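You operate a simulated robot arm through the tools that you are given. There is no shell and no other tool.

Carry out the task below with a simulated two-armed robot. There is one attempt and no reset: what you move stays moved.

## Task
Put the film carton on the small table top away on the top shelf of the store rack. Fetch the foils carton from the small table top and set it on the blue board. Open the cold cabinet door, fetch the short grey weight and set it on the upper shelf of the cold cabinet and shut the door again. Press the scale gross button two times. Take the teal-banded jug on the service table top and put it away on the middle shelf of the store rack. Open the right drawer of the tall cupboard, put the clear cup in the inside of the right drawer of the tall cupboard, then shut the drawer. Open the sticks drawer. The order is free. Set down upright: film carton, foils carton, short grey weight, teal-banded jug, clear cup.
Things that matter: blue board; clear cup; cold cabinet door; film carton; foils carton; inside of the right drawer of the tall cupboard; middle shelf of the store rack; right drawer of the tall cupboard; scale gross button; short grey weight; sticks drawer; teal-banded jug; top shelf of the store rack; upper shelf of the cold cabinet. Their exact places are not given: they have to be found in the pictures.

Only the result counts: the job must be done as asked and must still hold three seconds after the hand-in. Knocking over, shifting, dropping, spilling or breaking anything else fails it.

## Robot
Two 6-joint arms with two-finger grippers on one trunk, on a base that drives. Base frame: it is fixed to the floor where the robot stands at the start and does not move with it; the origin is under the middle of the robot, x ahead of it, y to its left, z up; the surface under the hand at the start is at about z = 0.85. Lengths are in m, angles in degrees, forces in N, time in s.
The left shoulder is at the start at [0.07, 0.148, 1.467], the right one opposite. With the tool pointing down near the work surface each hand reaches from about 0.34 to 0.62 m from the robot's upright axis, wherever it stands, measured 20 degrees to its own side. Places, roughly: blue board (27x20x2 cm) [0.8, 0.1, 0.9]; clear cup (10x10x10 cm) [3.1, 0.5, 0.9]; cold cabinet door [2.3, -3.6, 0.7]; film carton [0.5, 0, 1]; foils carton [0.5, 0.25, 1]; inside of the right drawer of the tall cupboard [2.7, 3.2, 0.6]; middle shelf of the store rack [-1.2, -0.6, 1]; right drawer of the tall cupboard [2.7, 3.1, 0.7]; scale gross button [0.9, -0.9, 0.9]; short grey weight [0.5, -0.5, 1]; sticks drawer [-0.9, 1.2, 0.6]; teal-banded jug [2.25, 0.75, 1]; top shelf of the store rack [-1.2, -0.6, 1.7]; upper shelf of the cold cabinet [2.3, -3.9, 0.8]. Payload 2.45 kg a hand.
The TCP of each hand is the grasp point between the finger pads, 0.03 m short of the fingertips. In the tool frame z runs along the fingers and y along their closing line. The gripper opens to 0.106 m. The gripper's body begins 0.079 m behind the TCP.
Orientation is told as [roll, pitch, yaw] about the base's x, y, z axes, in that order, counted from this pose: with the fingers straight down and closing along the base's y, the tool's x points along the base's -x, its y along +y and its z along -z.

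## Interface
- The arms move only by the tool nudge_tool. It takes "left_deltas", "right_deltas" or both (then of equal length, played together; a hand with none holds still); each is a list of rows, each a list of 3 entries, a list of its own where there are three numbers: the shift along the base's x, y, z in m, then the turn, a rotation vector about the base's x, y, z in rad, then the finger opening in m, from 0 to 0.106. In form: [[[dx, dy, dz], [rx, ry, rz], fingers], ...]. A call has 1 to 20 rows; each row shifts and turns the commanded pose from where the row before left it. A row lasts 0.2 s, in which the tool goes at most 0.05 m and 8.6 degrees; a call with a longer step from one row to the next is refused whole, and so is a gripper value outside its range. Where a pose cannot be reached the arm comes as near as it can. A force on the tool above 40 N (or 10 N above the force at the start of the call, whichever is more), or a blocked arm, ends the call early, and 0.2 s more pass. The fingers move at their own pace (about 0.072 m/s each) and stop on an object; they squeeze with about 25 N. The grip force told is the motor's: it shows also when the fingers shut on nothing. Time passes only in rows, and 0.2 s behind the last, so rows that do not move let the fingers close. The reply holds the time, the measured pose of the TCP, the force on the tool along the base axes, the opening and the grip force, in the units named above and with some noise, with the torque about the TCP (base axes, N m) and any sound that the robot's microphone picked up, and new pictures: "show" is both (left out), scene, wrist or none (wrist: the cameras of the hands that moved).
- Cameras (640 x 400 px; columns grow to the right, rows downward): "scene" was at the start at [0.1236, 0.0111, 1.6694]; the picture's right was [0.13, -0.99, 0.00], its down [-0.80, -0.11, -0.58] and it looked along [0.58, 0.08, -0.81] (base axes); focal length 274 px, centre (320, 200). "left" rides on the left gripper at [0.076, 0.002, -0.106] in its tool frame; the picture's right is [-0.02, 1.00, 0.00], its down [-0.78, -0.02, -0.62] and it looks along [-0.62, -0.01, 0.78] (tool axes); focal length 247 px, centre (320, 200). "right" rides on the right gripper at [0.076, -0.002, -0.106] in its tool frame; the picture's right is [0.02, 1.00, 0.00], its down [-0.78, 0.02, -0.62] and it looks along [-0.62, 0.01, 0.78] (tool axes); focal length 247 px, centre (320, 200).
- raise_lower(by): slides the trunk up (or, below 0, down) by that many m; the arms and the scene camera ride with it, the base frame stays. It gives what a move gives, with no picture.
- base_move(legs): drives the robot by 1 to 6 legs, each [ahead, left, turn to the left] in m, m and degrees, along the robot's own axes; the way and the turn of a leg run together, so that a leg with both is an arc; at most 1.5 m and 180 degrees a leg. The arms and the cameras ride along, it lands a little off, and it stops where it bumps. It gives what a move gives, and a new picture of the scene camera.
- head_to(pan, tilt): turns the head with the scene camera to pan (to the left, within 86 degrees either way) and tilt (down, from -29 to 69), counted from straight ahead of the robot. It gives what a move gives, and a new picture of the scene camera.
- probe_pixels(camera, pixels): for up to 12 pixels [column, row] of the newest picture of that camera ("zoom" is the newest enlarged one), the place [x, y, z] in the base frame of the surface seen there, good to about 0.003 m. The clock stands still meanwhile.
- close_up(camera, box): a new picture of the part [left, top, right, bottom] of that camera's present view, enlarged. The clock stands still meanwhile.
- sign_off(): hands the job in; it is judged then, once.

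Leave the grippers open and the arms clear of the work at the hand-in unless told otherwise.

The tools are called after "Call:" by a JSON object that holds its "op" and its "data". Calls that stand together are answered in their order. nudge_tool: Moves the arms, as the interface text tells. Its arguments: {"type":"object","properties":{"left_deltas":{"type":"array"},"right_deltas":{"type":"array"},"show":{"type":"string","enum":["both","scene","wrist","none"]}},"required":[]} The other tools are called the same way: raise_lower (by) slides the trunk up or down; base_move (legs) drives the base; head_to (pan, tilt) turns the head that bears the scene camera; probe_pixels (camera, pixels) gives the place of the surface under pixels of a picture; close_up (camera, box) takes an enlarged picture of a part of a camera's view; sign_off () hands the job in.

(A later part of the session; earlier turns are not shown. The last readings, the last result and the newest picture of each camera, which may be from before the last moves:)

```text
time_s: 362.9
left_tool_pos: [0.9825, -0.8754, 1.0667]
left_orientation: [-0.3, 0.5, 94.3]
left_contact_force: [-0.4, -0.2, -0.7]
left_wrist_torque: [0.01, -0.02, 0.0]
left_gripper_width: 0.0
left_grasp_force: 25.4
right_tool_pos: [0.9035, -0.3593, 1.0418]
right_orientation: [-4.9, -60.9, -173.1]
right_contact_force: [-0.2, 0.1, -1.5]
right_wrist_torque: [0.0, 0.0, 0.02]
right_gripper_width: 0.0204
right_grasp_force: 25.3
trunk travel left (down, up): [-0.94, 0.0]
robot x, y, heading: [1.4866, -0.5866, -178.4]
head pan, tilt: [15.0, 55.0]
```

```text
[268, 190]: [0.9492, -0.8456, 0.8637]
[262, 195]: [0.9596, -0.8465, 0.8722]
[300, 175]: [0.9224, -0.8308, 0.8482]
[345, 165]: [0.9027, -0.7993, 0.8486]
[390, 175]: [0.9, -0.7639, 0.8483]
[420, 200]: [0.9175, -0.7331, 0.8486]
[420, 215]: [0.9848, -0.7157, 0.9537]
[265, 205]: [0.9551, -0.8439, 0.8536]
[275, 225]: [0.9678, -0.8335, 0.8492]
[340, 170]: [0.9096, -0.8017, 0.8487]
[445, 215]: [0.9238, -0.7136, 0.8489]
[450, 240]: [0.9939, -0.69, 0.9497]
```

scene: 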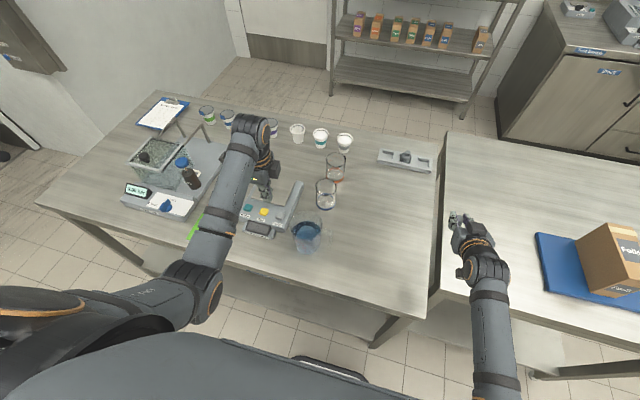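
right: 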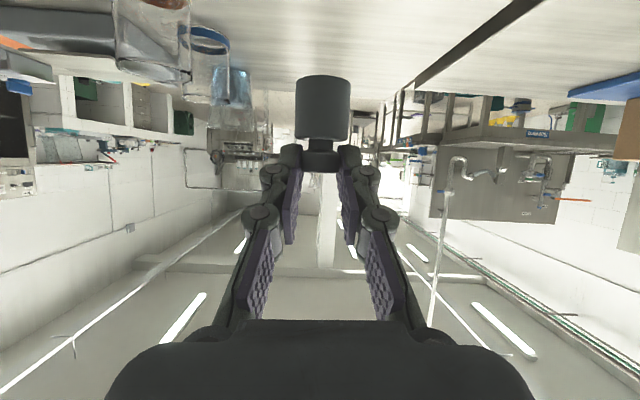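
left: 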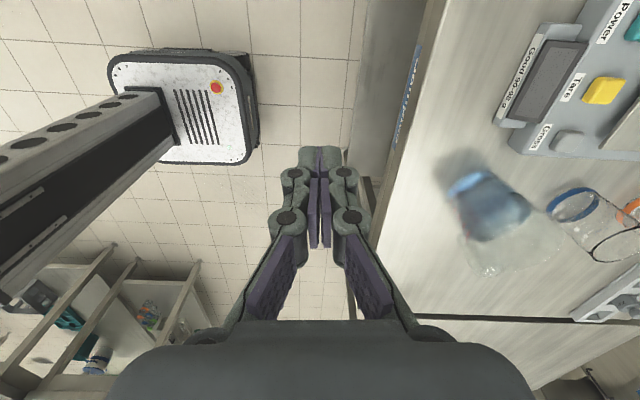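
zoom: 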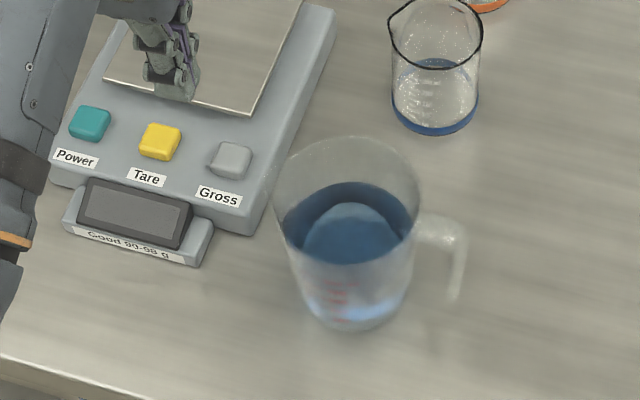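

The pitcher's left edge is at about y −0.805 and its top near 0.98, so there's room. I'll position the closed fingertips above the Gross button at (0.946, −0.872), tips at z ≈ 0.915.

Call:
{"op": "nudge_tool", "data": {"left_deltas": [[[-0.018, 0.0017, 0], [0, 0, 0], 0.0], [[-0.0185, 0.0017, 0], [0, 0, 0], 0.0], [[0, 0, -0.04], [0, 0, 0], 0.0], [[0, 0, -0.04], [0, 0, 0], 0.0], [[0, 0, -0.04], [0, 0, 0], 0.0], [[0, 0, 0], [0, 0, 0], 0.0]]}}

Call:
{"op": "close_up", "data": {"camera": "scene", "box": [220, 160, 340, 260]}}

Call:
{"op": "close_up", "data": {"camera": "left", "box": [220, 80, 460, 240]}}

```text
time_s: 364.3
left_tool_pos: [0.9506, -0.8701, 0.9492]
left_orientation: [-0.1, 0.5, 94.2]
left_contact_force: [-1.0, 0.2, -0.5]
left_wrist_torque: [-0.03, 0.01, 0.01]
left_gripper_width: 0.0
left_grasp_force: 24.8
right_tool_pos: [0.9038, -0.3572, 1.0415]
right_orientation: [-4.8, -61.0, -172.8]
right_contact_force: [0.7, 0.3, -0.7]
right_wrist_torque: [0.03, 0.01, 0.0]
right_gripper_width: 0.0205
right_grasp_force: 25.0
trunk travel left (down, up): [-0.94, 0.0]
robot x, y, heading: [1.4876, -0.5914, -178.2]
head pan, tilt: [15.0, 55.0]
```

scene: 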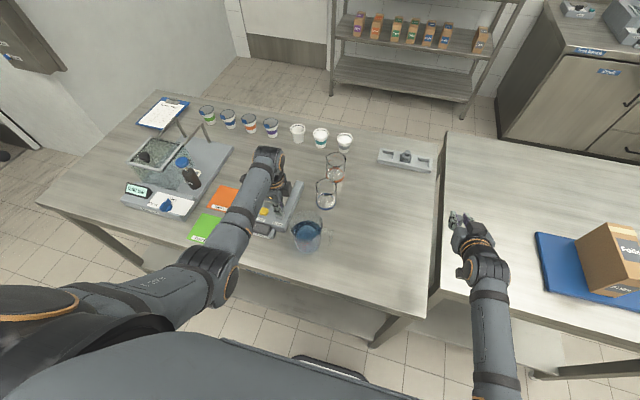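
left: 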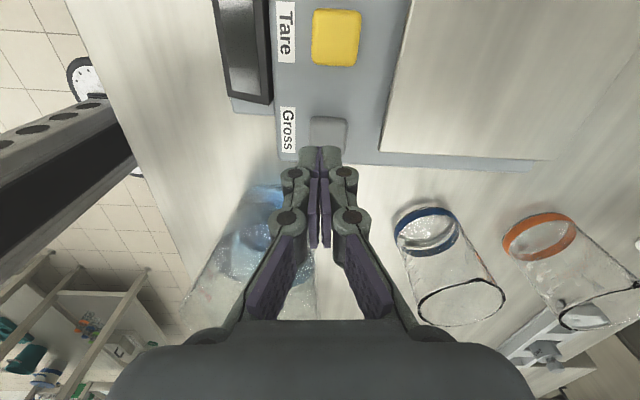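

```text
4.00 times, centred on (280, 210) of scene
```

zoom: 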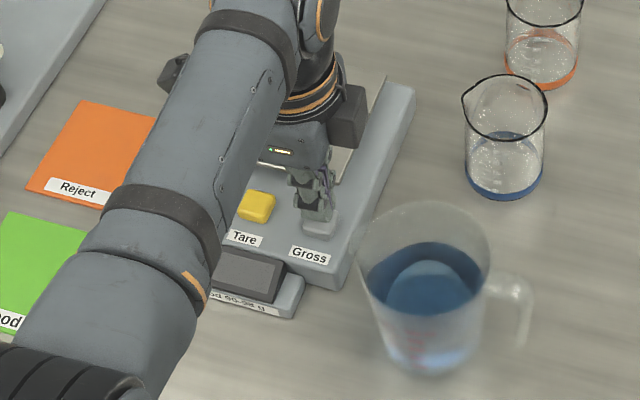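

```text
2.50 times, centred on (340, 160) of left
```

zoom: 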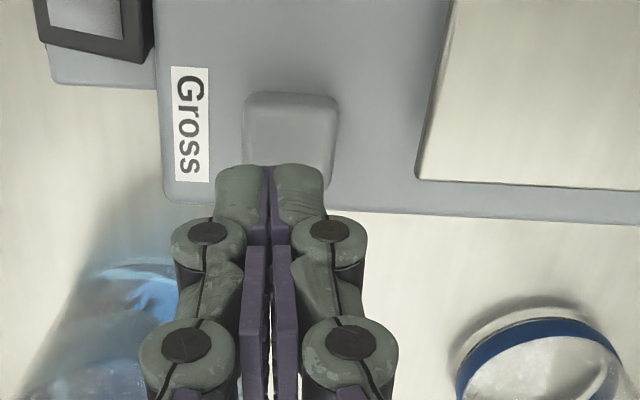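

Slightly off: I'll shift −4.5 mm in x and −2 mm in y, then press down in small steps and watch force and sound.

Call:
{"op": "nudge_tool", "data": {"left_deltas": [[[-0.0045, -0.002, 0], [0, 0, 0], 0.0], [[0, 0, -0.01], [0, 0, 0], 0.0], [[0, 0, -0.006], [0, 0, 0], 0.0], [[0, 0, 0], [0, 0, 0], 0.0]], "show": "wrist"}}

Call:
{"op": "close_up", "data": {"camera": "left", "box": [220, 80, 460, 240]}}

```text
time_s: 365.3
left_tool_pos: [0.9451, -0.8742, 0.9316]
left_orientation: [-0.3, 0.4, 94.2]
left_contact_force: [-0.2, 0.2, -0.7]
left_wrist_torque: [-0.04, -0.01, 0.02]
left_gripper_width: 0.0002
left_grasp_force: 24.9
right_tool_pos: [0.9025, -0.3573, 1.0411]
right_orientation: [-4.8, -60.9, -172.9]
right_contact_force: [-0.4, 0.7, -0.9]
right_wrist_torque: [0.01, -0.04, -0.01]
right_gripper_width: 0.0205
right_grasp_force: 25.6
trunk travel left (down, up): [-0.94, 0.0]
robot x, y, heading: [1.4848, -0.5877, -178.5]
head pan, tilt: [15.0, 55.0]
```

left: 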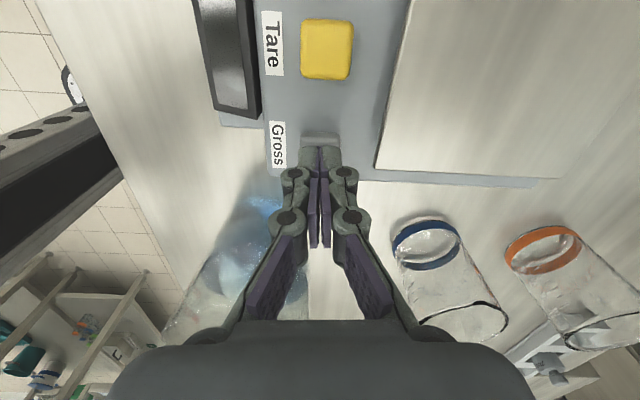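

```text
2.50 times, centred on (340, 160) of left
```

zoom: 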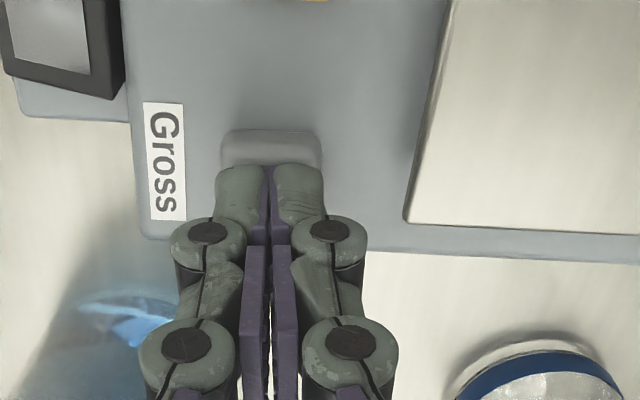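

Aligned over the button. First press: small steps down.

Call:
{"op": "nudge_tool", "data": {"left_deltas": [[[0, 0, -0.003], [0, 0, 0], 0.0], [[0, 0, -0.002], [0, 0, 0], 0.0], [[0, 0, 0], [0, 0, 0], 0.0]], "show": "none"}}

```text
time_s: 366.1
left_tool_pos: [0.9455, -0.873, 0.9269]
left_orientation: [-0.3, 0.5, 94.3]
left_contact_force: [0.4, -0.7, 0.1]
left_wrist_torque: [-0.01, 0.01, 0.03]
left_gripper_width: 0.0
left_grasp_force: 24.9
right_tool_pos: [0.9033, -0.3584, 1.0414]
right_orientation: [-4.8, -60.9, -172.9]
right_contact_force: [-0.4, -0.4, -1.1]
right_wrist_torque: [-0.01, -0.03, 0.0]
right_gripper_width: 0.0206
right_grasp_force: 24.9
trunk travel left (down, up): [-0.94, 0.0]
robot x, y, heading: [1.4896, -0.5877, -178.8]
head pan, tilt: [15.0, 55.0]
```

Call:
{"op": "nudge_tool", "data": {"left_deltas": [[[0, 0, -0.002], [0, 0, 0], 0.0], [[0, 0, 0], [0, 0, 0], 0.0]], "show": "none"}}

Call:
{"op": "nudge_tool", "data": {"left_deltas": [[[0, 0, -0.002], [0, 0, 0], 0.0], [[0, 0, 0], [0, 0, 0], 0.0]], "show": "none"}}

```text
time_s: 366.7
left_tool_pos: [0.9456, -0.8732, 0.9265]
left_orientation: [-0.3, 0.4, 94.3]
left_contact_force: [1.0, -0.4, 1.1]
left_wrist_torque: [0.01, -0.02, 0.02]
left_gripper_width: 0.0062
left_grasp_force: 28.7
right_tool_pos: [0.903, -0.358, 1.0419]
right_orientation: [-4.8, -61.0, -172.9]
right_contact_force: [0.1, -0.3, -1.5]
right_wrist_torque: [0.03, 0.0, 0.01]
right_gripper_width: 0.0203
right_grasp_force: 25.1
trunk travel left (down, up): [-0.94, 0.0]
robot x, y, heading: [1.4889, -0.5912, -178.8]
head pan, tilt: [15.0, 55.0]
```

```text
time_s: 367.3
left_tool_pos: [0.9445, -0.8726, 0.9253]
left_orientation: [-0.3, 0.4, 94.3]
left_contact_force: [-1.5, -0.4, 2.2]
left_wrist_torque: [0.02, -0.01, 0.03]
left_gripper_width: 0.0058
left_grasp_force: 28.3
right_tool_pos: [0.9031, -0.3573, 1.0399]
right_orientation: [-4.8, -60.9, -172.9]
right_contact_force: [0.3, 0.3, -0.5]
right_wrist_torque: [0.0, 0.0, 0.05]
right_gripper_width: 0.0207
right_grasp_force: 25.6
trunk travel left (down, up): [-0.94, 0.0]
robot x, y, heading: [1.4871, -0.59, -178.4]
head pan, tilt: [15.0, 55.0]
```

Light contact now (1–2 N). I'll continue pressing in 1.5 mm steps until a click is reported.

Call:
{"op": "nudge_tool", "data": {"left_deltas": [[[0, 0, -0.002], [0, 0, 0], 0.0], [[0, 0, -0.002], [0, 0, 0], 0.0], [[0, 0, 0], [0, 0, 0], 0.0]], "show": "wrist"}}

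```text
time_s: 368.1
left_tool_pos: [0.9459, -0.8735, 0.9204]
left_orientation: [-0.1, 0.4, 94.3]
left_contact_force: [-0.1, -0.1, 9.2]
left_wrist_torque: [0.03, -0.01, 0.02]
left_gripper_width: 0.006
left_grasp_force: 28.6
right_tool_pos: [0.9038, -0.3567, 1.0417]
right_orientation: [-4.9, -61.0, -173.0]
right_contact_force: [-0.1, -0.2, -1.0]
right_wrist_torque: [0.03, -0.04, -0.03]
right_gripper_width: 0.0206
right_grasp_force: 25.2
trunk travel left (down, up): [-0.94, 0.0]
robot x, y, heading: [1.4867, -0.5884, -178.3]
head pan, tilt: [15.0, 55.0]
heard: click
```

left: 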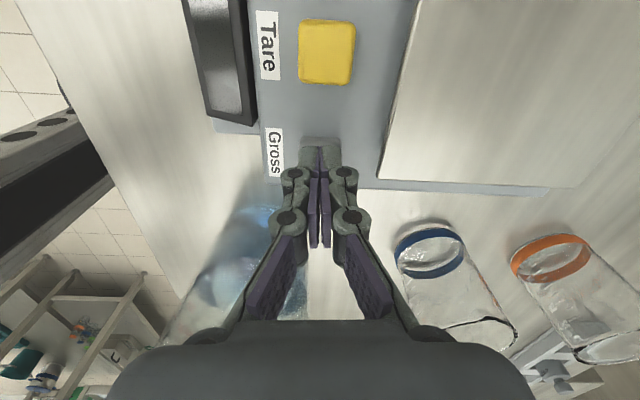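

Click heard once. I'll release by lifting 15 mm, pause, and press a second time.

Call:
{"op": "nudge_tool", "data": {"left_deltas": [[[0, 0, 0.01], [0, 0, 0], 0.0], [[0, 0, 0.01], [0, 0, 0], 0.0], [[0, 0, 0], [0, 0, 0], 0.0], [[0, 0, 0], [0, 0, 0], 0.0]], "show": "none"}}

Call:
{"op": "nudge_tool", "data": {"left_deltas": [[[0, 0, -0.01], [0, 0, 0], 0.0], [[0, 0, -0.004], [0, 0, 0], 0.0], [[0, 0, -0.003], [0, 0, 0], 0.0], [[0, 0, -0.002], [0, 0, 0], 0.0], [[0, 0, -0.001], [0, 0, 0], 0.0], [[0, 0, 0], [0, 0, 0], 0.0]], "show": "none"}}

```text
time_s: 369.1
left_tool_pos: [0.9443, -0.8725, 0.9393]
left_orientation: [-0.3, 0.3, 94.3]
left_contact_force: [-0.5, -0.4, 0.5]
left_wrist_torque: [-0.02, -0.04, -0.01]
left_gripper_width: 0.0001
left_grasp_force: 28.4
right_tool_pos: [0.9023, -0.3586, 1.0405]
right_orientation: [-4.8, -60.9, -172.9]
right_contact_force: [-0.5, -1.0, -1.5]
right_wrist_torque: [0.02, -0.04, -0.03]
right_gripper_width: 0.0202
right_grasp_force: 25.3
trunk travel left (down, up): [-0.94, 0.0]
robot x, y, heading: [1.4903, -0.5898, -178.5]
head pan, tilt: [15.0, 55.0]
```

```text
time_s: 370.5
left_tool_pos: [0.9431, -0.8732, 0.9201]
left_orientation: [-0.1, 0.4, 94.2]
left_contact_force: [-0.6, -2.0, 10.1]
left_wrist_torque: [-0.02, 0.03, 0.0]
left_gripper_width: 0.0062
left_grasp_force: 28.5
right_tool_pos: [0.9033, -0.3583, 1.0421]
right_orientation: [-4.8, -61.0, -172.9]
right_contact_force: [0.3, -0.5, -1.1]
right_wrist_torque: [0.0, -0.03, -0.01]
right_gripper_width: 0.0208
right_grasp_force: 24.8
trunk travel left (down, up): [-0.94, 0.0]
robot x, y, heading: [1.4853, -0.5861, -178.6]
head pan, tilt: [15.0, 55.0]
heard: click
```

Second click heard. I'll lift away, back the base off and restore the left tool's yaw.

Call:
{"op": "nudge_tool", "data": {"left_deltas": [[[0, 0, 0.03], [0, 0, 0], 0.0], [[0, 0, 0.04], [0, 0, 0], 0.0], [[0, 0, 0.04], [0, 0, 0], 0.0], [[0.02, 0, 0.03], [0, 0, 0], 0.0]], "show": "none"}}

Call:
{"op": "base_move", "data": {"legs": [[-0.28, 0, 0], [0, 0, 90]]}}

Call:
{"op": "nudge_tool", "data": {"left_deltas": [[[0, 0, 0], [0, 0, 0.143], 0.0], [[0, 0, 0], [0, 0, 0.143], 0.0], [[0, 0, 0], [0, 0, 0.143], 0.0], [[0, 0, 0], [0, 0, 0.143], 0.0], [[0, 0, 0], [0, 0, 0.143], 0.0], [[0, 0, 0], [0, 0, 0.143], 0.0], [[0, 0, 0], [0, 0, 0.143], 0.0], [[0, 0, 0], [0, 0, 0.143], 0.0], [[0, 0, 0], [0, 0, 0.143], 0.0], [[0, 0, 0], [0, 0, 0.143], 0.0], [[0, 0, 0], [0, 0, 0.1], 0.0], [[0, 0, 0], [0, 0, 0], 0.05], [[0, 0, 0], [0, 0, 0], 0.05]], "show": "none"}}

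Call:
{"op": "head_to", "data": {"pan": 10, "tilt": 15}}

```text
time_s: 371.5
left_tool_pos: [0.9663, -0.8703, 1.061]
left_orientation: [-0.2, 0.4, 94.4]
left_contact_force: [1.0, 0.2, 0.7]
left_wrist_torque: [-0.01, 0.01, -0.01]
left_gripper_width: 0.0001
left_grasp_force: 28.5
right_tool_pos: [0.9038, -0.3572, 1.0417]
right_orientation: [-4.9, -61.0, -172.9]
right_contact_force: [0.9, -0.3, -0.4]
right_wrist_torque: [0.03, -0.01, 0.05]
right_gripper_width: 0.0207
right_grasp_force: 24.3
trunk travel left (down, up): [-0.94, 0.0]
robot x, y, heading: [1.4858, -0.5864, -178.8]
head pan, tilt: [15.0, 55.0]
```

```text
time_s: 377.2
left_tool_pos: [2.041, -1.1056, 1.0606]
left_orientation: [-0.2, 0.4, -176.0]
left_contact_force: [0.1, 0.5, -0.9]
left_wrist_torque: [0.03, -0.02, -0.01]
left_gripper_width: 0.0002
left_grasp_force: 28.5
right_tool_pos: [1.5274, -1.1628, 1.0412]
right_orientation: [-4.9, -60.9, -83.3]
right_contact_force: [-0.4, -0.6, -1.0]
right_wrist_torque: [0.01, -0.01, -0.02]
right_gripper_width: 0.0206
right_grasp_force: 25.0
trunk travel left (down, up): [-0.94, 0.0]
robot x, y, heading: [1.7635, -0.5799, -88.6]
head pan, tilt: [15.0, 55.0]
```

scene: 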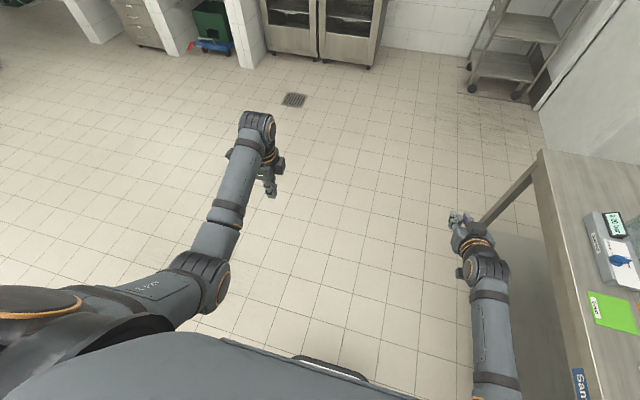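

```text
time_s: 380.0
left_tool_pos: [2.0414, -1.1032, 1.0604]
left_orientation: [-0.3, 0.4, -88.3]
left_contact_force: [-0.5, 0.5, -0.4]
left_wrist_torque: [0.01, 0.06, 0.02]
left_gripper_width: 0.05
left_grasp_force: 0.0
right_tool_pos: [1.528, -1.1643, 1.0409]
right_orientation: [-4.8, -60.9, -83.3]
right_contact_force: [-0.7, -0.5, -0.9]
right_wrist_torque: [0.01, 0.04, -0.02]
right_gripper_width: 0.0206
right_grasp_force: 25.1
trunk travel left (down, up): [-0.94, 0.0]
robot x, y, heading: [1.7636, -0.5816, -88.9]
head pan, tilt: [15.0, 55.0]
```

```text
time_s: 381.1
left_tool_pos: [2.0393, -1.1037, 1.0591]
left_orientation: [-0.3, 0.4, -88.4]
left_contact_force: [-0.8, 0.3, 0.1]
left_wrist_torque: [0.01, -0.02, 0.0]
left_gripper_width: 0.0501
left_grasp_force: 0.1
right_tool_pos: [1.5281, -1.1634, 1.0402]
right_orientation: [-4.8, -60.8, -83.2]
right_contact_force: [-0.4, 0.7, -1.3]
right_wrist_torque: [0.0, 0.02, -0.04]
right_gripper_width: 0.0204
right_grasp_force: 25.4
trunk travel left (down, up): [-0.94, 0.0]
robot x, y, heading: [1.763, -0.5841, -88.5]
head pan, tilt: [10.0, 15.0]
```

scene: 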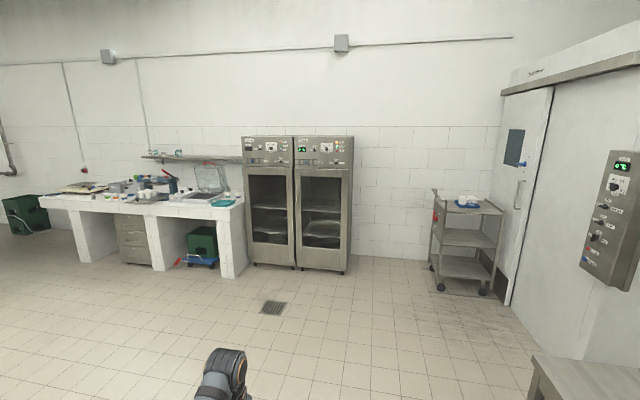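

Two cabinets are ahead. I'll zoom in to see which one is the cold cabinet.

Call:
{"op": "close_up", "data": {"camera": "scene", "box": [230, 125, 370, 280]}}

Call:
{"op": "probe_pixels", "data": {"camera": "scene", "pixels": [[245, 170], [290, 170], [297, 170], [350, 170], [323, 260], [268, 258], [320, 145], [268, 145], [323, 222]]}}

```text
2.58 times, centred on (300, 202) of scene
```

zoom: 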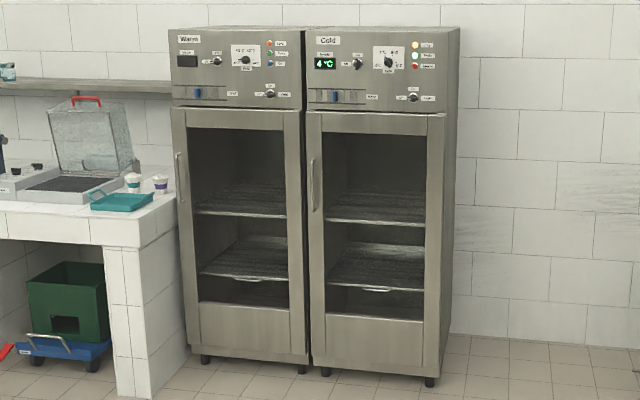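

```text
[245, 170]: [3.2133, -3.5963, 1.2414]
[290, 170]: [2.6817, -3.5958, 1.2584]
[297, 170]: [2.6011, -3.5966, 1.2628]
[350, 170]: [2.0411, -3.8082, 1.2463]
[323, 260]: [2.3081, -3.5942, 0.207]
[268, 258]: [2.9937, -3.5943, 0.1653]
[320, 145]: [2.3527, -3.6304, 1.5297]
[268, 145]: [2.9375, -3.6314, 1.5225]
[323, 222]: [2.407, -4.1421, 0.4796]
```

The right unit is labelled "Cold" (4 °C), its door handle is on the left side (x ≈ 2.58), and its hinges are on the right (x ≈ 2.06). I'll drive closer and look at the handle and shelf.

Call:
{"op": "base_move", "data": {"legs": [[0, 0, -1.4], [1.4, 0.4, 0], [0.55, 0.17, 0]]}}

Call:
{"op": "head_to", "data": {"pan": 0, "tilt": 30}}

```text
time_s: 391.7
left_tool_pos: [2.6969, -3.0556, 1.0604]
left_orientation: [-0.3, 0.3, -86.3]
left_contact_force: [0.7, 0.6, 0.2]
left_wrist_torque: [0.01, 0.0, 0.01]
left_gripper_width: 0.0505
left_grasp_force: 0.0
right_tool_pos: [2.1863, -3.132, 1.0413]
right_orientation: [-4.9, -61.0, -81.4]
right_contact_force: [-0.4, -0.7, -1.1]
right_wrist_torque: [-0.01, 0.01, 0.02]
right_gripper_width: 0.0204
right_grasp_force: 24.9
trunk travel left (down, up): [-0.94, 0.0]
robot x, y, heading: [2.4019, -2.5412, -86.7]
head pan, tilt: [10.0, 15.0]
```

scene: 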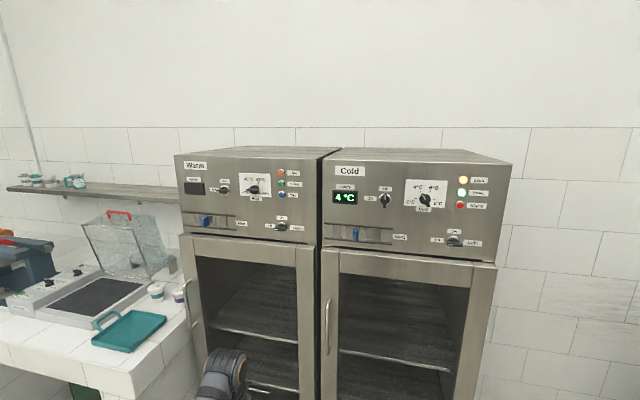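

```text
time_s: 392.5
left_tool_pos: [2.6969, -3.0554, 1.0611]
left_orientation: [-0.3, 0.4, -86.3]
left_contact_force: [0.3, -0.1, 0.9]
left_wrist_torque: [0.02, 0.01, -0.01]
left_gripper_width: 0.05
left_grasp_force: 0.1
right_tool_pos: [2.1869, -3.1335, 1.041]
right_orientation: [-4.8, -60.9, -81.2]
right_contact_force: [-0.6, -0.2, -1.4]
right_wrist_torque: [0.04, 0.05, -0.02]
right_gripper_width: 0.0206
right_grasp_force: 25.0
trunk travel left (down, up): [-0.94, 0.0]
robot x, y, heading: [2.3987, -2.545, -87.0]
head pan, tilt: [0.0, 30.0]
```

scene: 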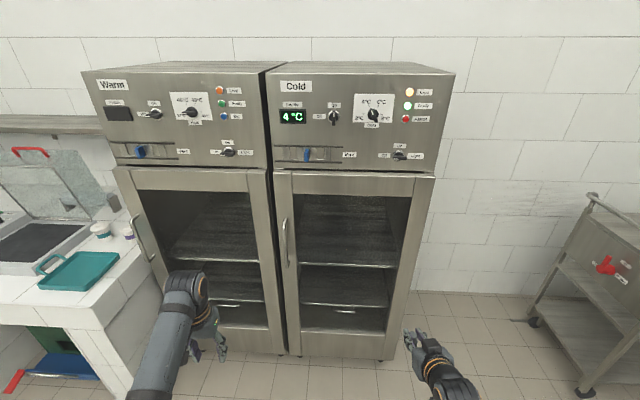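

Call:
{"op": "close_up", "data": {"camera": "scene", "box": [250, 150, 450, 370]}}

Call:
{"op": "probe_pixels", "data": {"camera": "scene", "pixels": [[286, 222], [285, 240], [287, 262], [288, 230], [279, 230], [276, 180], [432, 180], [340, 262], [345, 250], [380, 262], [345, 285], [300, 200]]}}

```text
1.82 times, centred on (350, 260) of scene
```

zoom: 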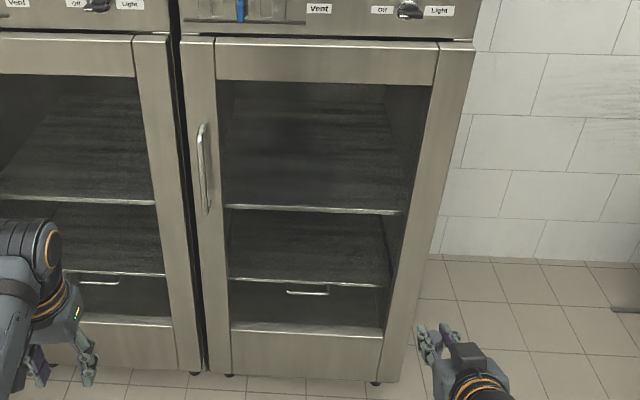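

```text
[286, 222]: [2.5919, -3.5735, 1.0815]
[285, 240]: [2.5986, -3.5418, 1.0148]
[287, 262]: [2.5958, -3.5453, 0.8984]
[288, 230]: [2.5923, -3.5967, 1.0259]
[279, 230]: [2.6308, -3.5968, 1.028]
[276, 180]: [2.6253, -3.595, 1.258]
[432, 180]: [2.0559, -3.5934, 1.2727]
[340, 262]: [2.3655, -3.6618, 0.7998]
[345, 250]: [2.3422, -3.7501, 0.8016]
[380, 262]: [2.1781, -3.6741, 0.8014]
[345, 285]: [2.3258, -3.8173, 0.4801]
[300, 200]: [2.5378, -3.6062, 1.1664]
```

Upper shelf surface is z ≈ 0.80. The handle bar is at (2.596, −3.545), z 0.89–1.09, and the door spans x 2.056–2.635. I'll pitch the left tool up to horizontal (with a slight outward yaw to stay away from the wrist limit), and raise the right hand with the weight above the door's height.

Call:
{"op": "nudge_tool", "data": {"left_deltas": [[[0, 0, 0], [0, 0, 0.145], 0.08], [[0, 0, 0], [-0.135, -0.0287, 0], 0.08], [[0, 0, 0], [-0.135, -0.0287, 0], 0.08], [[0, 0, 0], [-0.135, -0.0287, 0], 0.08], [[0, 0, 0], [-0.135, -0.0287, 0], 0.08], [[0, 0, 0], [-0.135, -0.0287, 0], 0.08], [[0, 0, 0], [-0.135, -0.0287, 0], 0.08], [[0, 0, 0], [-0.135, -0.0287, 0], 0.08], [[0, 0, 0], [-0.135, -0.0287, 0], 0.08], [[0, 0, 0], [-0.135, -0.0287, 0], 0.08], [[0, 0, 0], [-0.135, -0.0287, 0], 0.08], [[0, 0, 0], [-0.135, -0.0287, 0], 0.08], [[0, 0, 0], [0, 0, 0], 0.08]], "right_deltas": [[[0, 0, 0.03], [0, 0, 0], 0.01], [[0, -0.005, 0.04], [0, 0, 0], 0.01], [[0, -0.005, 0.045], [0, 0, 0], 0.01], [[0, -0.005, 0.045], [0, 0, 0], 0.01], [[0, -0.005, 0.045], [0, 0, 0], 0.01], [[0, -0.005, 0.045], [0, 0, 0], 0.01], [[0, -0.005, 0.045], [0, 0, 0], 0.01], [[0, 0, 0.045], [0, 0, 0], 0.01], [[0, 0, 0.045], [0, 0, 0], 0.01], [[0, 0, 0.045], [0, 0, 0], 0.01], [[0, 0, 0.045], [0, 0, 0], 0.01], [[0, 0, 0.045], [0, 0, 0], 0.01], [[0, 0, 0.0], [0, 0, 0], 0.01]]}}

```text
time_s: 395.3
left_tool_pos: [2.7063, -3.0538, 1.0607]
left_orientation: [1.8, -80.4, -77.8]
left_contact_force: [0.3, -0.5, 0.7]
left_wrist_torque: [-0.01, 0.01, 0.01]
left_gripper_width: 0.0798
left_grasp_force: 0.2
left hand out of reach, approached as far as the arm can: row 12
right_tool_pos: [2.1826, -3.1648, 1.5625]
right_orientation: [-4.8, -60.9, -81.3]
right_contact_force: [0.5, -0.4, -2.2]
right_wrist_torque: [0.03, 0.04, 0.02]
right_gripper_width: 0.0205
right_grasp_force: 24.8
trunk travel left (down, up): [-0.94, 0.0]
robot x, y, heading: [2.4035, -2.5431, -86.7]
head pan, tilt: [0.0, 30.0]
```

scene: 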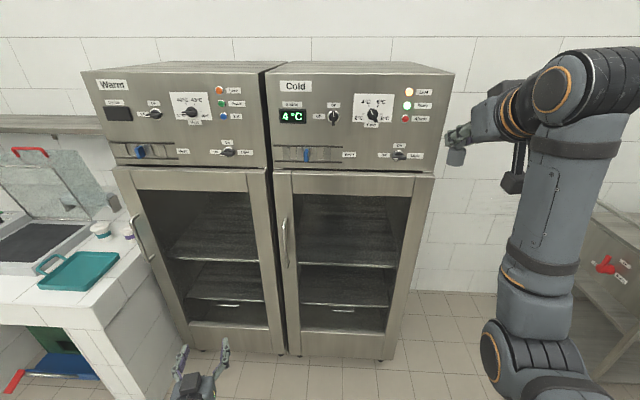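
right: 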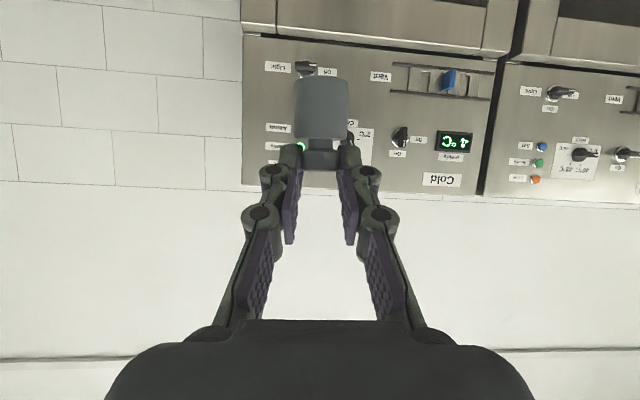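
left: 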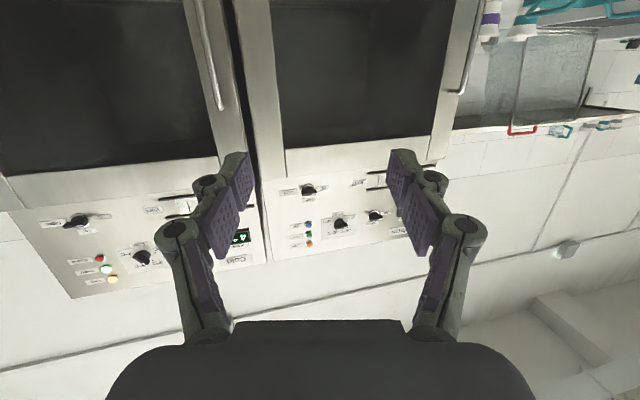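

Both are good. To reach the handle comfortably I'll move the base ahead 0.25 m and right 0.16 m, and lower the trunk 0.3 m, then raise both hands again.

Call:
{"op": "base_move", "data": {"legs": [[0.25, -0.16, 0]]}}

Call:
{"op": "raise_lower", "data": {"by": -0.3}}

Call:
{"op": "nudge_tool", "data": {"left_deltas": [[[0, -0.015, 0.045], [0, 0, 0], 0.08], [[0, -0.015, 0.045], [0, 0, 0], 0.08], [[0, -0.015, 0.045], [0, 0, 0], 0.08], [[0, -0.015, 0.045], [0, 0, 0], 0.08], [[0, -0.01, 0.045], [0, 0, 0], 0.08], [[0, 0, 0.01], [0, 0, 0], 0.08]], "right_deltas": [[[0, 0.01, 0.045], [0, 0, 0], 0.01], [[0, 0.01, 0.045], [0, 0, 0], 0.01], [[0, 0.01, 0.045], [0, 0, 0], 0.01], [[0, 0, 0.045], [0, 0, 0], 0.01], [[0, 0, 0.045], [0, 0, 0], 0.01], [[0, 0, 0.0], [0, 0, 0], 0.01]]}}

```text
time_s: 397.3
left_tool_pos: [2.5571, -3.3076, 1.0609]
left_orientation: [1.4, -80.4, -77.5]
left_contact_force: [-0.2, -0.2, 0.1]
left_wrist_torque: [-0.01, 0.0, 0.0]
left_gripper_width: 0.08
left_grasp_force: 0.1
right_tool_pos: [2.0352, -3.4139, 1.5634]
right_orientation: [-4.9, -61.0, -81.3]
right_contact_force: [-0.2, 1.2, -1.1]
right_wrist_torque: [0.01, -0.05, 0.01]
right_gripper_width: 0.0205
right_grasp_force: 25.3
trunk travel left (down, up): [-0.94, 0.0]
robot x, y, heading: [2.2545, -2.7996, -86.7]
head pan, tilt: [0.0, 30.0]
```

scene: 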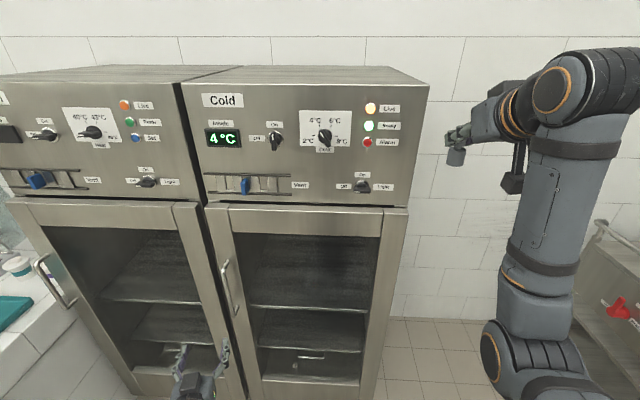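

```text
time_s: 400.3
left_tool_pos: [2.5565, -3.3089, 0.7607]
left_orientation: [1.9, -80.4, -78.0]
left_contact_force: [-0.1, -0.1, -0.2]
left_wrist_torque: [-0.03, -0.02, 0.01]
left_gripper_width: 0.0801
left_grasp_force: 0.1
right_tool_pos: [2.0325, -3.4161, 1.2629]
right_orientation: [-4.9, -60.9, -81.5]
right_contact_force: [-0.1, 0.0, -1.0]
right_wrist_torque: [0.04, 0.01, -0.03]
right_gripper_width: 0.0207
right_grasp_force: 25.2
trunk travel left (down, up): [-0.64, 0.3]
robot x, y, heading: [2.2527, -2.7959, -87.1]
head pan, tilt: [0.0, 30.0]
```

```text
time_s: 401.7
left_tool_pos: [2.5553, -3.3825, 0.9966]
left_orientation: [2.2, -80.3, -78.2]
left_contact_force: [-0.5, 0.2, 0.5]
left_wrist_torque: [-0.02, 0.01, 0.0]
left_gripper_width: 0.08
left_grasp_force: 0.2
right_tool_pos: [2.0284, -3.4151, 1.4865]
right_orientation: [-4.8, -60.9, -81.4]
right_contact_force: [0.0, -0.3, -2.3]
right_wrist_torque: [0.02, 0.01, 0.02]
right_gripper_width: 0.0209
right_grasp_force: 25.4
right hand out of reach, approached as far as the arm can: row 2, 3
trunk travel left (down, up): [-0.64, 0.3]
robot x, y, heading: [2.2483, -2.7979, -87.1]
head pan, tilt: [0.0, 30.0]
```

scene: 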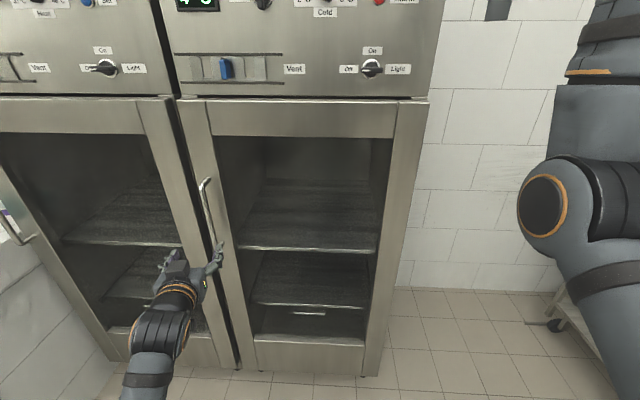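
right: 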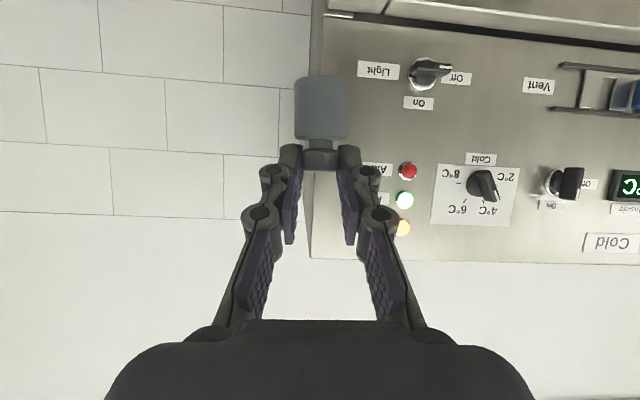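
left: 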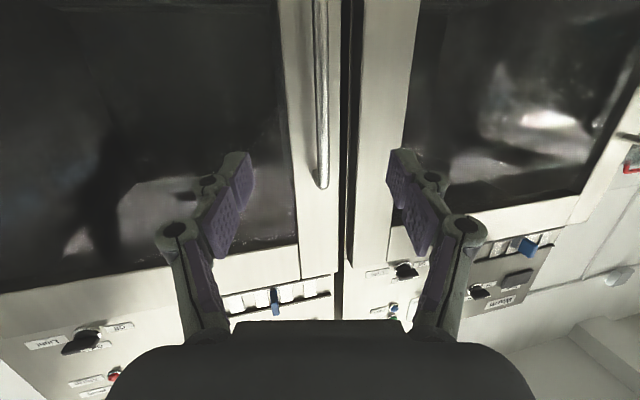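

The handle bar is seen at column ≈ 320 in the left camera. I'll probe it.

Call:
{"op": "probe_pixels", "data": {"camera": "left", "pixels": [[322, 60], [323, 100], [324, 140], [324, 175], [300, 150], [320, 30]]}}

Call:
{"op": "probe_pixels", "data": {"camera": "scene", "pixels": [[206, 195], [210, 215], [214, 235], [204, 184], [225, 200]]}}

```text
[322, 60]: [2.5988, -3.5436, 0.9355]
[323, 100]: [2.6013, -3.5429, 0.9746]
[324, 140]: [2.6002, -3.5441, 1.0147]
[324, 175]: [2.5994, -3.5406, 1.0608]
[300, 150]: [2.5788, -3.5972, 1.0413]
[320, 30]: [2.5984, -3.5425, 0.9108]
```

```text
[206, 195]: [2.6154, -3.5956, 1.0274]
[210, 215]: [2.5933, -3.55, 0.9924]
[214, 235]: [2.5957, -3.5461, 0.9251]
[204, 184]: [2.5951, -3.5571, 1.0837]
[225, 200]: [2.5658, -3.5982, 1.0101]
```

The bar is at (2.598, −3.548). I'll advance along the tool axis and close on it.

Call:
{"op": "nudge_tool", "data": {"left_deltas": [[[0.0105, -0.0406, 0], [0, 0, 0], 0.08], [[0.0105, -0.0406, 0], [0, 0, 0], 0.07], [[0.0105, -0.0406, 0], [0, 0, 0], 0.06], [[0.0105, -0.0406, 0], [0, 0, 0], 0.06], [[0, 0, 0], [0, 0, 0], 0.06], [[0, 0, 0], [0, 0, 0], 0.0], [[0, 0, 0], [0, 0, 0], 0.0], [[0, 0, 0], [0, 0, 0], 0.0]]}}

```text
time_s: 403.5
left_tool_pos: [2.5968, -3.5432, 0.9955]
left_orientation: [1.7, -80.3, -77.8]
left_contact_force: [0.2, -0.5, 1.4]
left_wrist_torque: [0.03, 0.24, 0.0]
left_gripper_width: 0.0148
left_grasp_force: 41.0
right_tool_pos: [2.0284, -3.4147, 1.4864]
right_orientation: [-4.9, -60.9, -81.5]
right_contact_force: [-0.1, 0.7, -0.4]
right_wrist_torque: [0.01, 0.02, -0.04]
right_gripper_width: 0.0206
right_grasp_force: 25.1
trunk travel left (down, up): [-0.64, 0.3]
robot x, y, heading: [2.2528, -2.7966, -87.0]
head pan, tilt: [0.0, 30.0]
```

scene: 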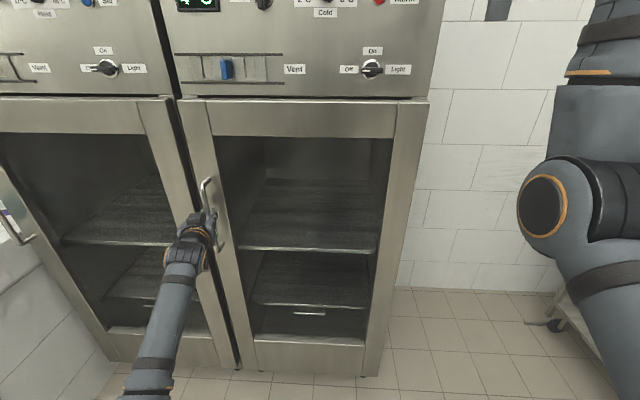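
left: 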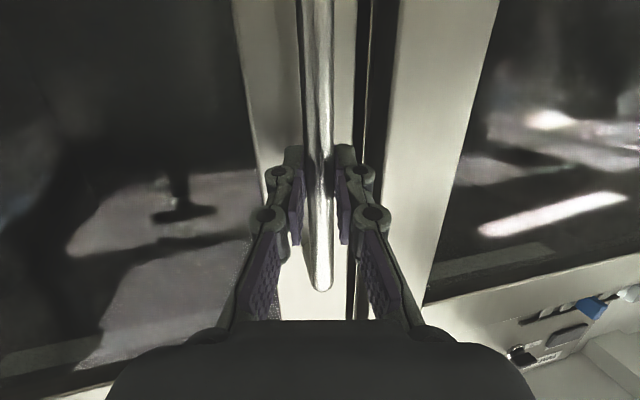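

The bar is gripped. I'll pull the door open along its arc, gently first.

Call:
{"op": "nudge_tool", "data": {"left_deltas": [[[-0.001, 0.01, 0], [0, 0, 0], 0.0], [[-0.002, 0.015, 0], [0, 0, 0], 0.0], [[-0.003, 0.0185, 0], [0, 0, 0], 0.0], [[-0.004, 0.0185, 0], [0, 0, 0], 0.0], [[-0.005, 0.0185, 0], [0, 0, 0], 0.0], [[0, 0, 0], [0, 0, 0], 0.0]], "show": "scene"}}

```text
time_s: 404.9
left_tool_pos: [2.5829, -3.4616, 0.9955]
left_orientation: [2.2, -80.2, -78.3]
left_contact_force: [-8.2, -1.1, -1.5]
left_wrist_torque: [-0.09, 0.32, -0.23]
left_gripper_width: 0.0146
left_grasp_force: 41.0
right_tool_pos: [2.0285, -3.4155, 1.4869]
right_orientation: [-4.7, -60.9, -81.6]
right_contact_force: [-1.1, 0.2, -1.7]
right_wrist_torque: [0.02, 0.03, -0.02]
right_gripper_width: 0.0205
right_grasp_force: 24.9
trunk travel left (down, up): [-0.64, 0.3]
robot x, y, heading: [2.2516, -2.7958, -87.0]
head pan, tilt: [0.0, 30.0]
```

scene: 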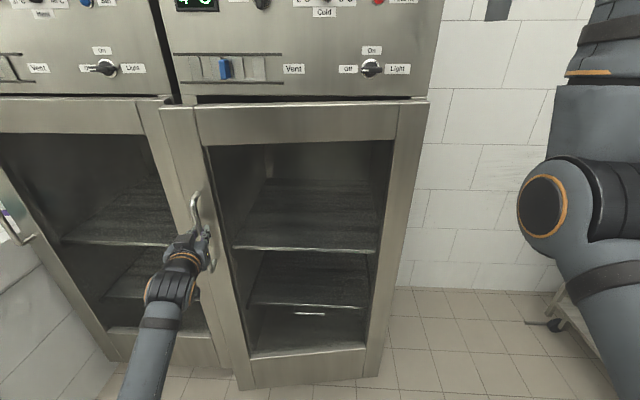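

The door swings freely. I'll continue along the arc.

Call:
{"op": "nudge_tool", "data": {"left_deltas": [[[-0.007, 0.019, 0], [0, 0, 0], 0.0], [[-0.007, 0.019, 0], [0, 0, 0], 0.0], [[-0.008, 0.019, 0], [0, 0, 0], 0.0], [[-0.009, 0.019, 0], [0, 0, 0], 0.0], [[-0.009, 0.018, 0], [0, 0, 0], 0.0], [[0, 0, 0], [0, 0, 0], 0.0]], "show": "none"}}

```text
time_s: 406.3
left_tool_pos: [2.547, -3.3663, 0.9958]
left_orientation: [1.4, -80.2, -77.7]
left_contact_force: [12.0, 6.7, -1.6]
left_wrist_torque: [0.48, 0.22, 0.07]
left_gripper_width: 0.0145
left_grasp_force: 41.1
right_tool_pos: [2.0323, -3.4133, 1.4876]
right_orientation: [-5.1, -60.9, -81.0]
right_contact_force: [0.1, 0.1, -1.3]
right_wrist_torque: [-0.01, 0.04, -0.01]
right_gripper_width: 0.0208
right_grasp_force: 25.3
trunk travel left (down, up): [-0.64, 0.3]
robot x, y, heading: [2.2533, -2.7923, -87.0]
head pan, tilt: [0.0, 30.0]
```

About 20° open. I'll continue with the base moving back and to the right along the arc.

Call:
{"op": "base_move", "data": {"legs": [[-0.12, -0.065, 0]]}}

```text
time_s: 407.6
left_tool_pos: [2.4714, -3.2495, 0.9959]
left_orientation: [1.0, -80.3, -77.4]
left_contact_force: [4.0, 3.1, -9.8]
left_wrist_torque: [-1.01, 0.05, 0.14]
left_gripper_width: 0.0148
left_grasp_force: 40.5
right_tool_pos: [1.957, -3.2968, 1.4865]
right_orientation: [-4.9, -60.9, -81.3]
right_contact_force: [-0.8, -0.8, -1.4]
right_wrist_torque: [0.03, 0.03, 0.02]
right_gripper_width: 0.0202
right_grasp_force: 25.0
trunk travel left (down, up): [-0.64, 0.3]
robot x, y, heading: [2.1783, -2.6807, -86.8]
head pan, tilt: [0.0, 30.0]
```

scene: 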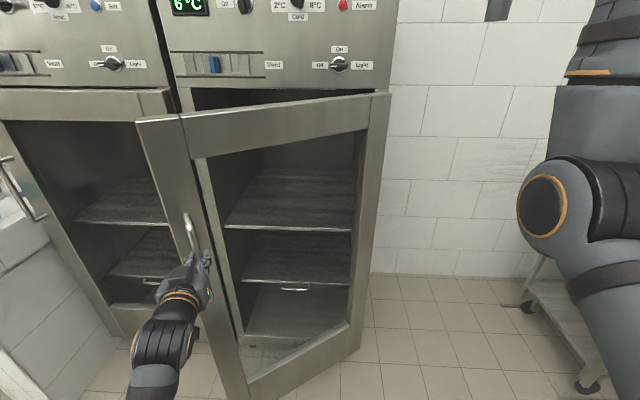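

Continuing along the arc in several base legs.

Call:
{"op": "base_move", "data": {"legs": [[-0.07, -0.063, 0], [-0.057, -0.075, 0]]}}

```text
time_s: 409.5
left_tool_pos: [2.3258, -3.129, 0.996]
left_orientation: [1.5, -80.3, -78.0]
left_contact_force: [0.1, -1.5, -8.5]
left_wrist_torque: [-1.11, 0.1, 0.11]
left_gripper_width: 0.0146
left_grasp_force: 40.7
right_tool_pos: [1.8107, -3.1751, 1.486]
right_orientation: [-4.8, -60.7, -81.5]
right_contact_force: [-0.4, -0.4, -1.1]
right_wrist_torque: [0.0, -0.03, 0.04]
right_gripper_width: 0.0204
right_grasp_force: 25.2
trunk travel left (down, up): [-0.64, 0.3]
robot x, y, heading: [2.0328, -2.5596, -86.9]
head pan, tilt: [0.0, 30.0]
```

scene: 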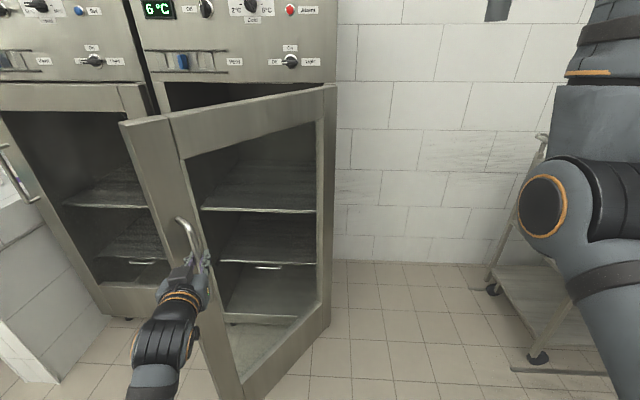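

Call:
{"op": "base_move", "data": {"legs": [[-0.049, -0.096, 0], [-0.031, -0.118, 0]]}}

```text
time_s: 411.5
left_tool_pos: [2.1072, -3.0603, 0.9958]
left_orientation: [1.3, -80.5, -77.5]
left_contact_force: [0.6, -4.5, -6.5]
left_wrist_torque: [-0.83, 0.02, 0.2]
left_gripper_width: 0.0149
left_grasp_force: 40.6
right_tool_pos: [1.5927, -3.1066, 1.4847]
right_orientation: [-4.9, -60.8, -81.4]
right_contact_force: [0.5, 0.4, -0.4]
right_wrist_torque: [0.03, -0.02, -0.01]
right_gripper_width: 0.0204
right_grasp_force: 25.4
trunk travel left (down, up): [-0.64, 0.3]
robot x, y, heading: [1.8175, -2.4915, -87.1]
head pan, tilt: [0.0, 30.0]
```

scene: 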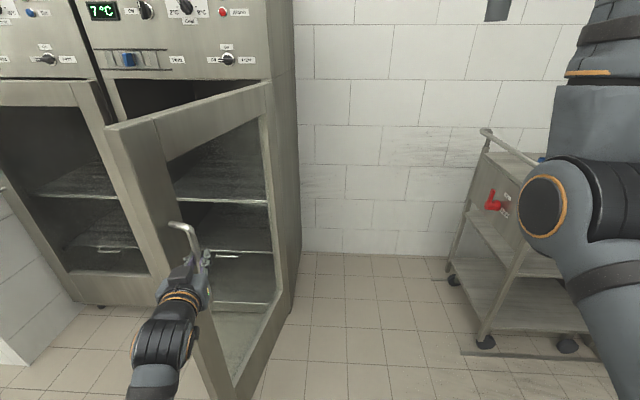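

Door is about 80° open. One more leg takes it to about 95°.

Call:
{"op": "base_move", "data": {"legs": [[0.0, -0.14, 0]]}}

```text
time_s: 412.9
left_tool_pos: [1.9639, -3.0653, 0.9975]
left_orientation: [1.1, -80.4, -77.3]
left_contact_force: [-0.9, 9.9, -16.6]
left_wrist_torque: [-0.6, -0.16, 0.03]
left_gripper_width: 0.0147
left_grasp_force: 40.4
right_tool_pos: [1.4514, -3.1119, 1.4868]
right_orientation: [-5.1, -60.9, -81.2]
right_contact_force: [-0.7, 0.0, -0.9]
right_wrist_torque: [0.04, 0.02, 0.01]
right_gripper_width: 0.0205
right_grasp_force: 25.0
trunk travel left (down, up): [-0.64, 0.3]
robot x, y, heading: [1.6685, -2.4926, -86.9]
head pan, tilt: [0.0, 30.0]
```

scene: 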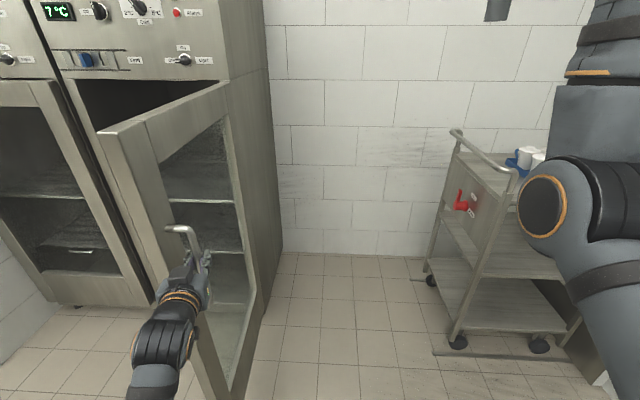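

Door is about 95° open. I'll release the handle and back straight off.

Call:
{"op": "nudge_tool", "data": {"left_deltas": [[[0, 0, 0], [0, 0, 0], 0.04], [[0, 0, 0], [0, 0, 0], 0.04], [[0, 0, 0], [0, 0, 0], 0.04]], "show": "wrist"}}

Call:
{"op": "base_move", "data": {"legs": [[-0.22, 0, 0]]}}

```text
time_s: 413.7
left_tool_pos: [1.964, -3.0659, 0.9965]
left_orientation: [1.8, -80.4, -78.0]
left_contact_force: [0.1, -0.6, -0.1]
left_wrist_torque: [-0.01, 0.01, -0.02]
left_gripper_width: 0.0402
left_grasp_force: 0.0
right_tool_pos: [1.4485, -3.1124, 1.4868]
right_orientation: [-4.7, -60.9, -81.6]
right_contact_force: [-0.1, 0.8, -0.3]
right_wrist_torque: [-0.01, 0.01, -0.03]
right_gripper_width: 0.0206
right_grasp_force: 25.3
trunk travel left (down, up): [-0.64, 0.3]
robot x, y, heading: [1.6694, -2.4964, -86.8]
head pan, tilt: [0.0, 30.0]
```

left: 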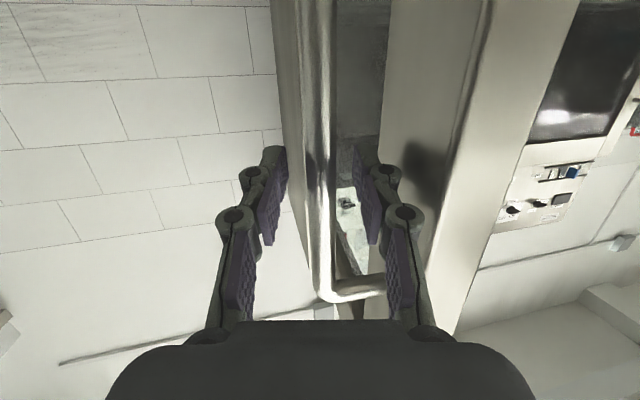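

```text
time_s: 415.3
left_tool_pos: [1.9527, -2.8515, 0.9961]
left_orientation: [1.6, -80.5, -77.8]
left_contact_force: [0.0, -0.1, 0.1]
left_wrist_torque: [0.04, 0.0, -0.02]
left_gripper_width: 0.0399
left_grasp_force: 0.1
right_tool_pos: [1.4397, -2.8995, 1.4869]
right_orientation: [-4.9, -60.8, -81.3]
right_contact_force: [-0.5, 0.0, -0.8]
right_wrist_torque: [-0.01, -0.03, -0.01]
right_gripper_width: 0.0206
right_grasp_force: 24.9
trunk travel left (down, up): [-0.64, 0.3]
robot x, y, heading: [1.6591, -2.2817, -86.8]
head pan, tilt: [0.0, 30.0]
```

scene: 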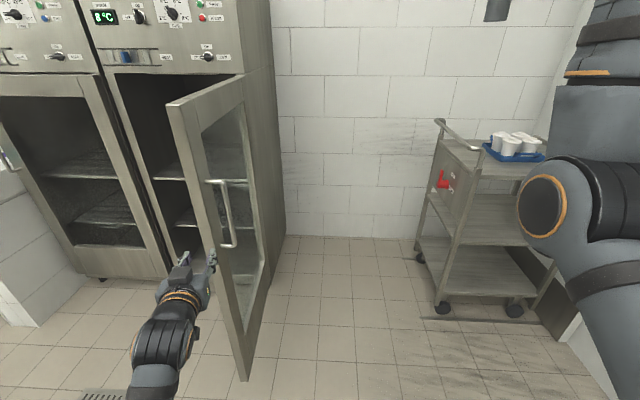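

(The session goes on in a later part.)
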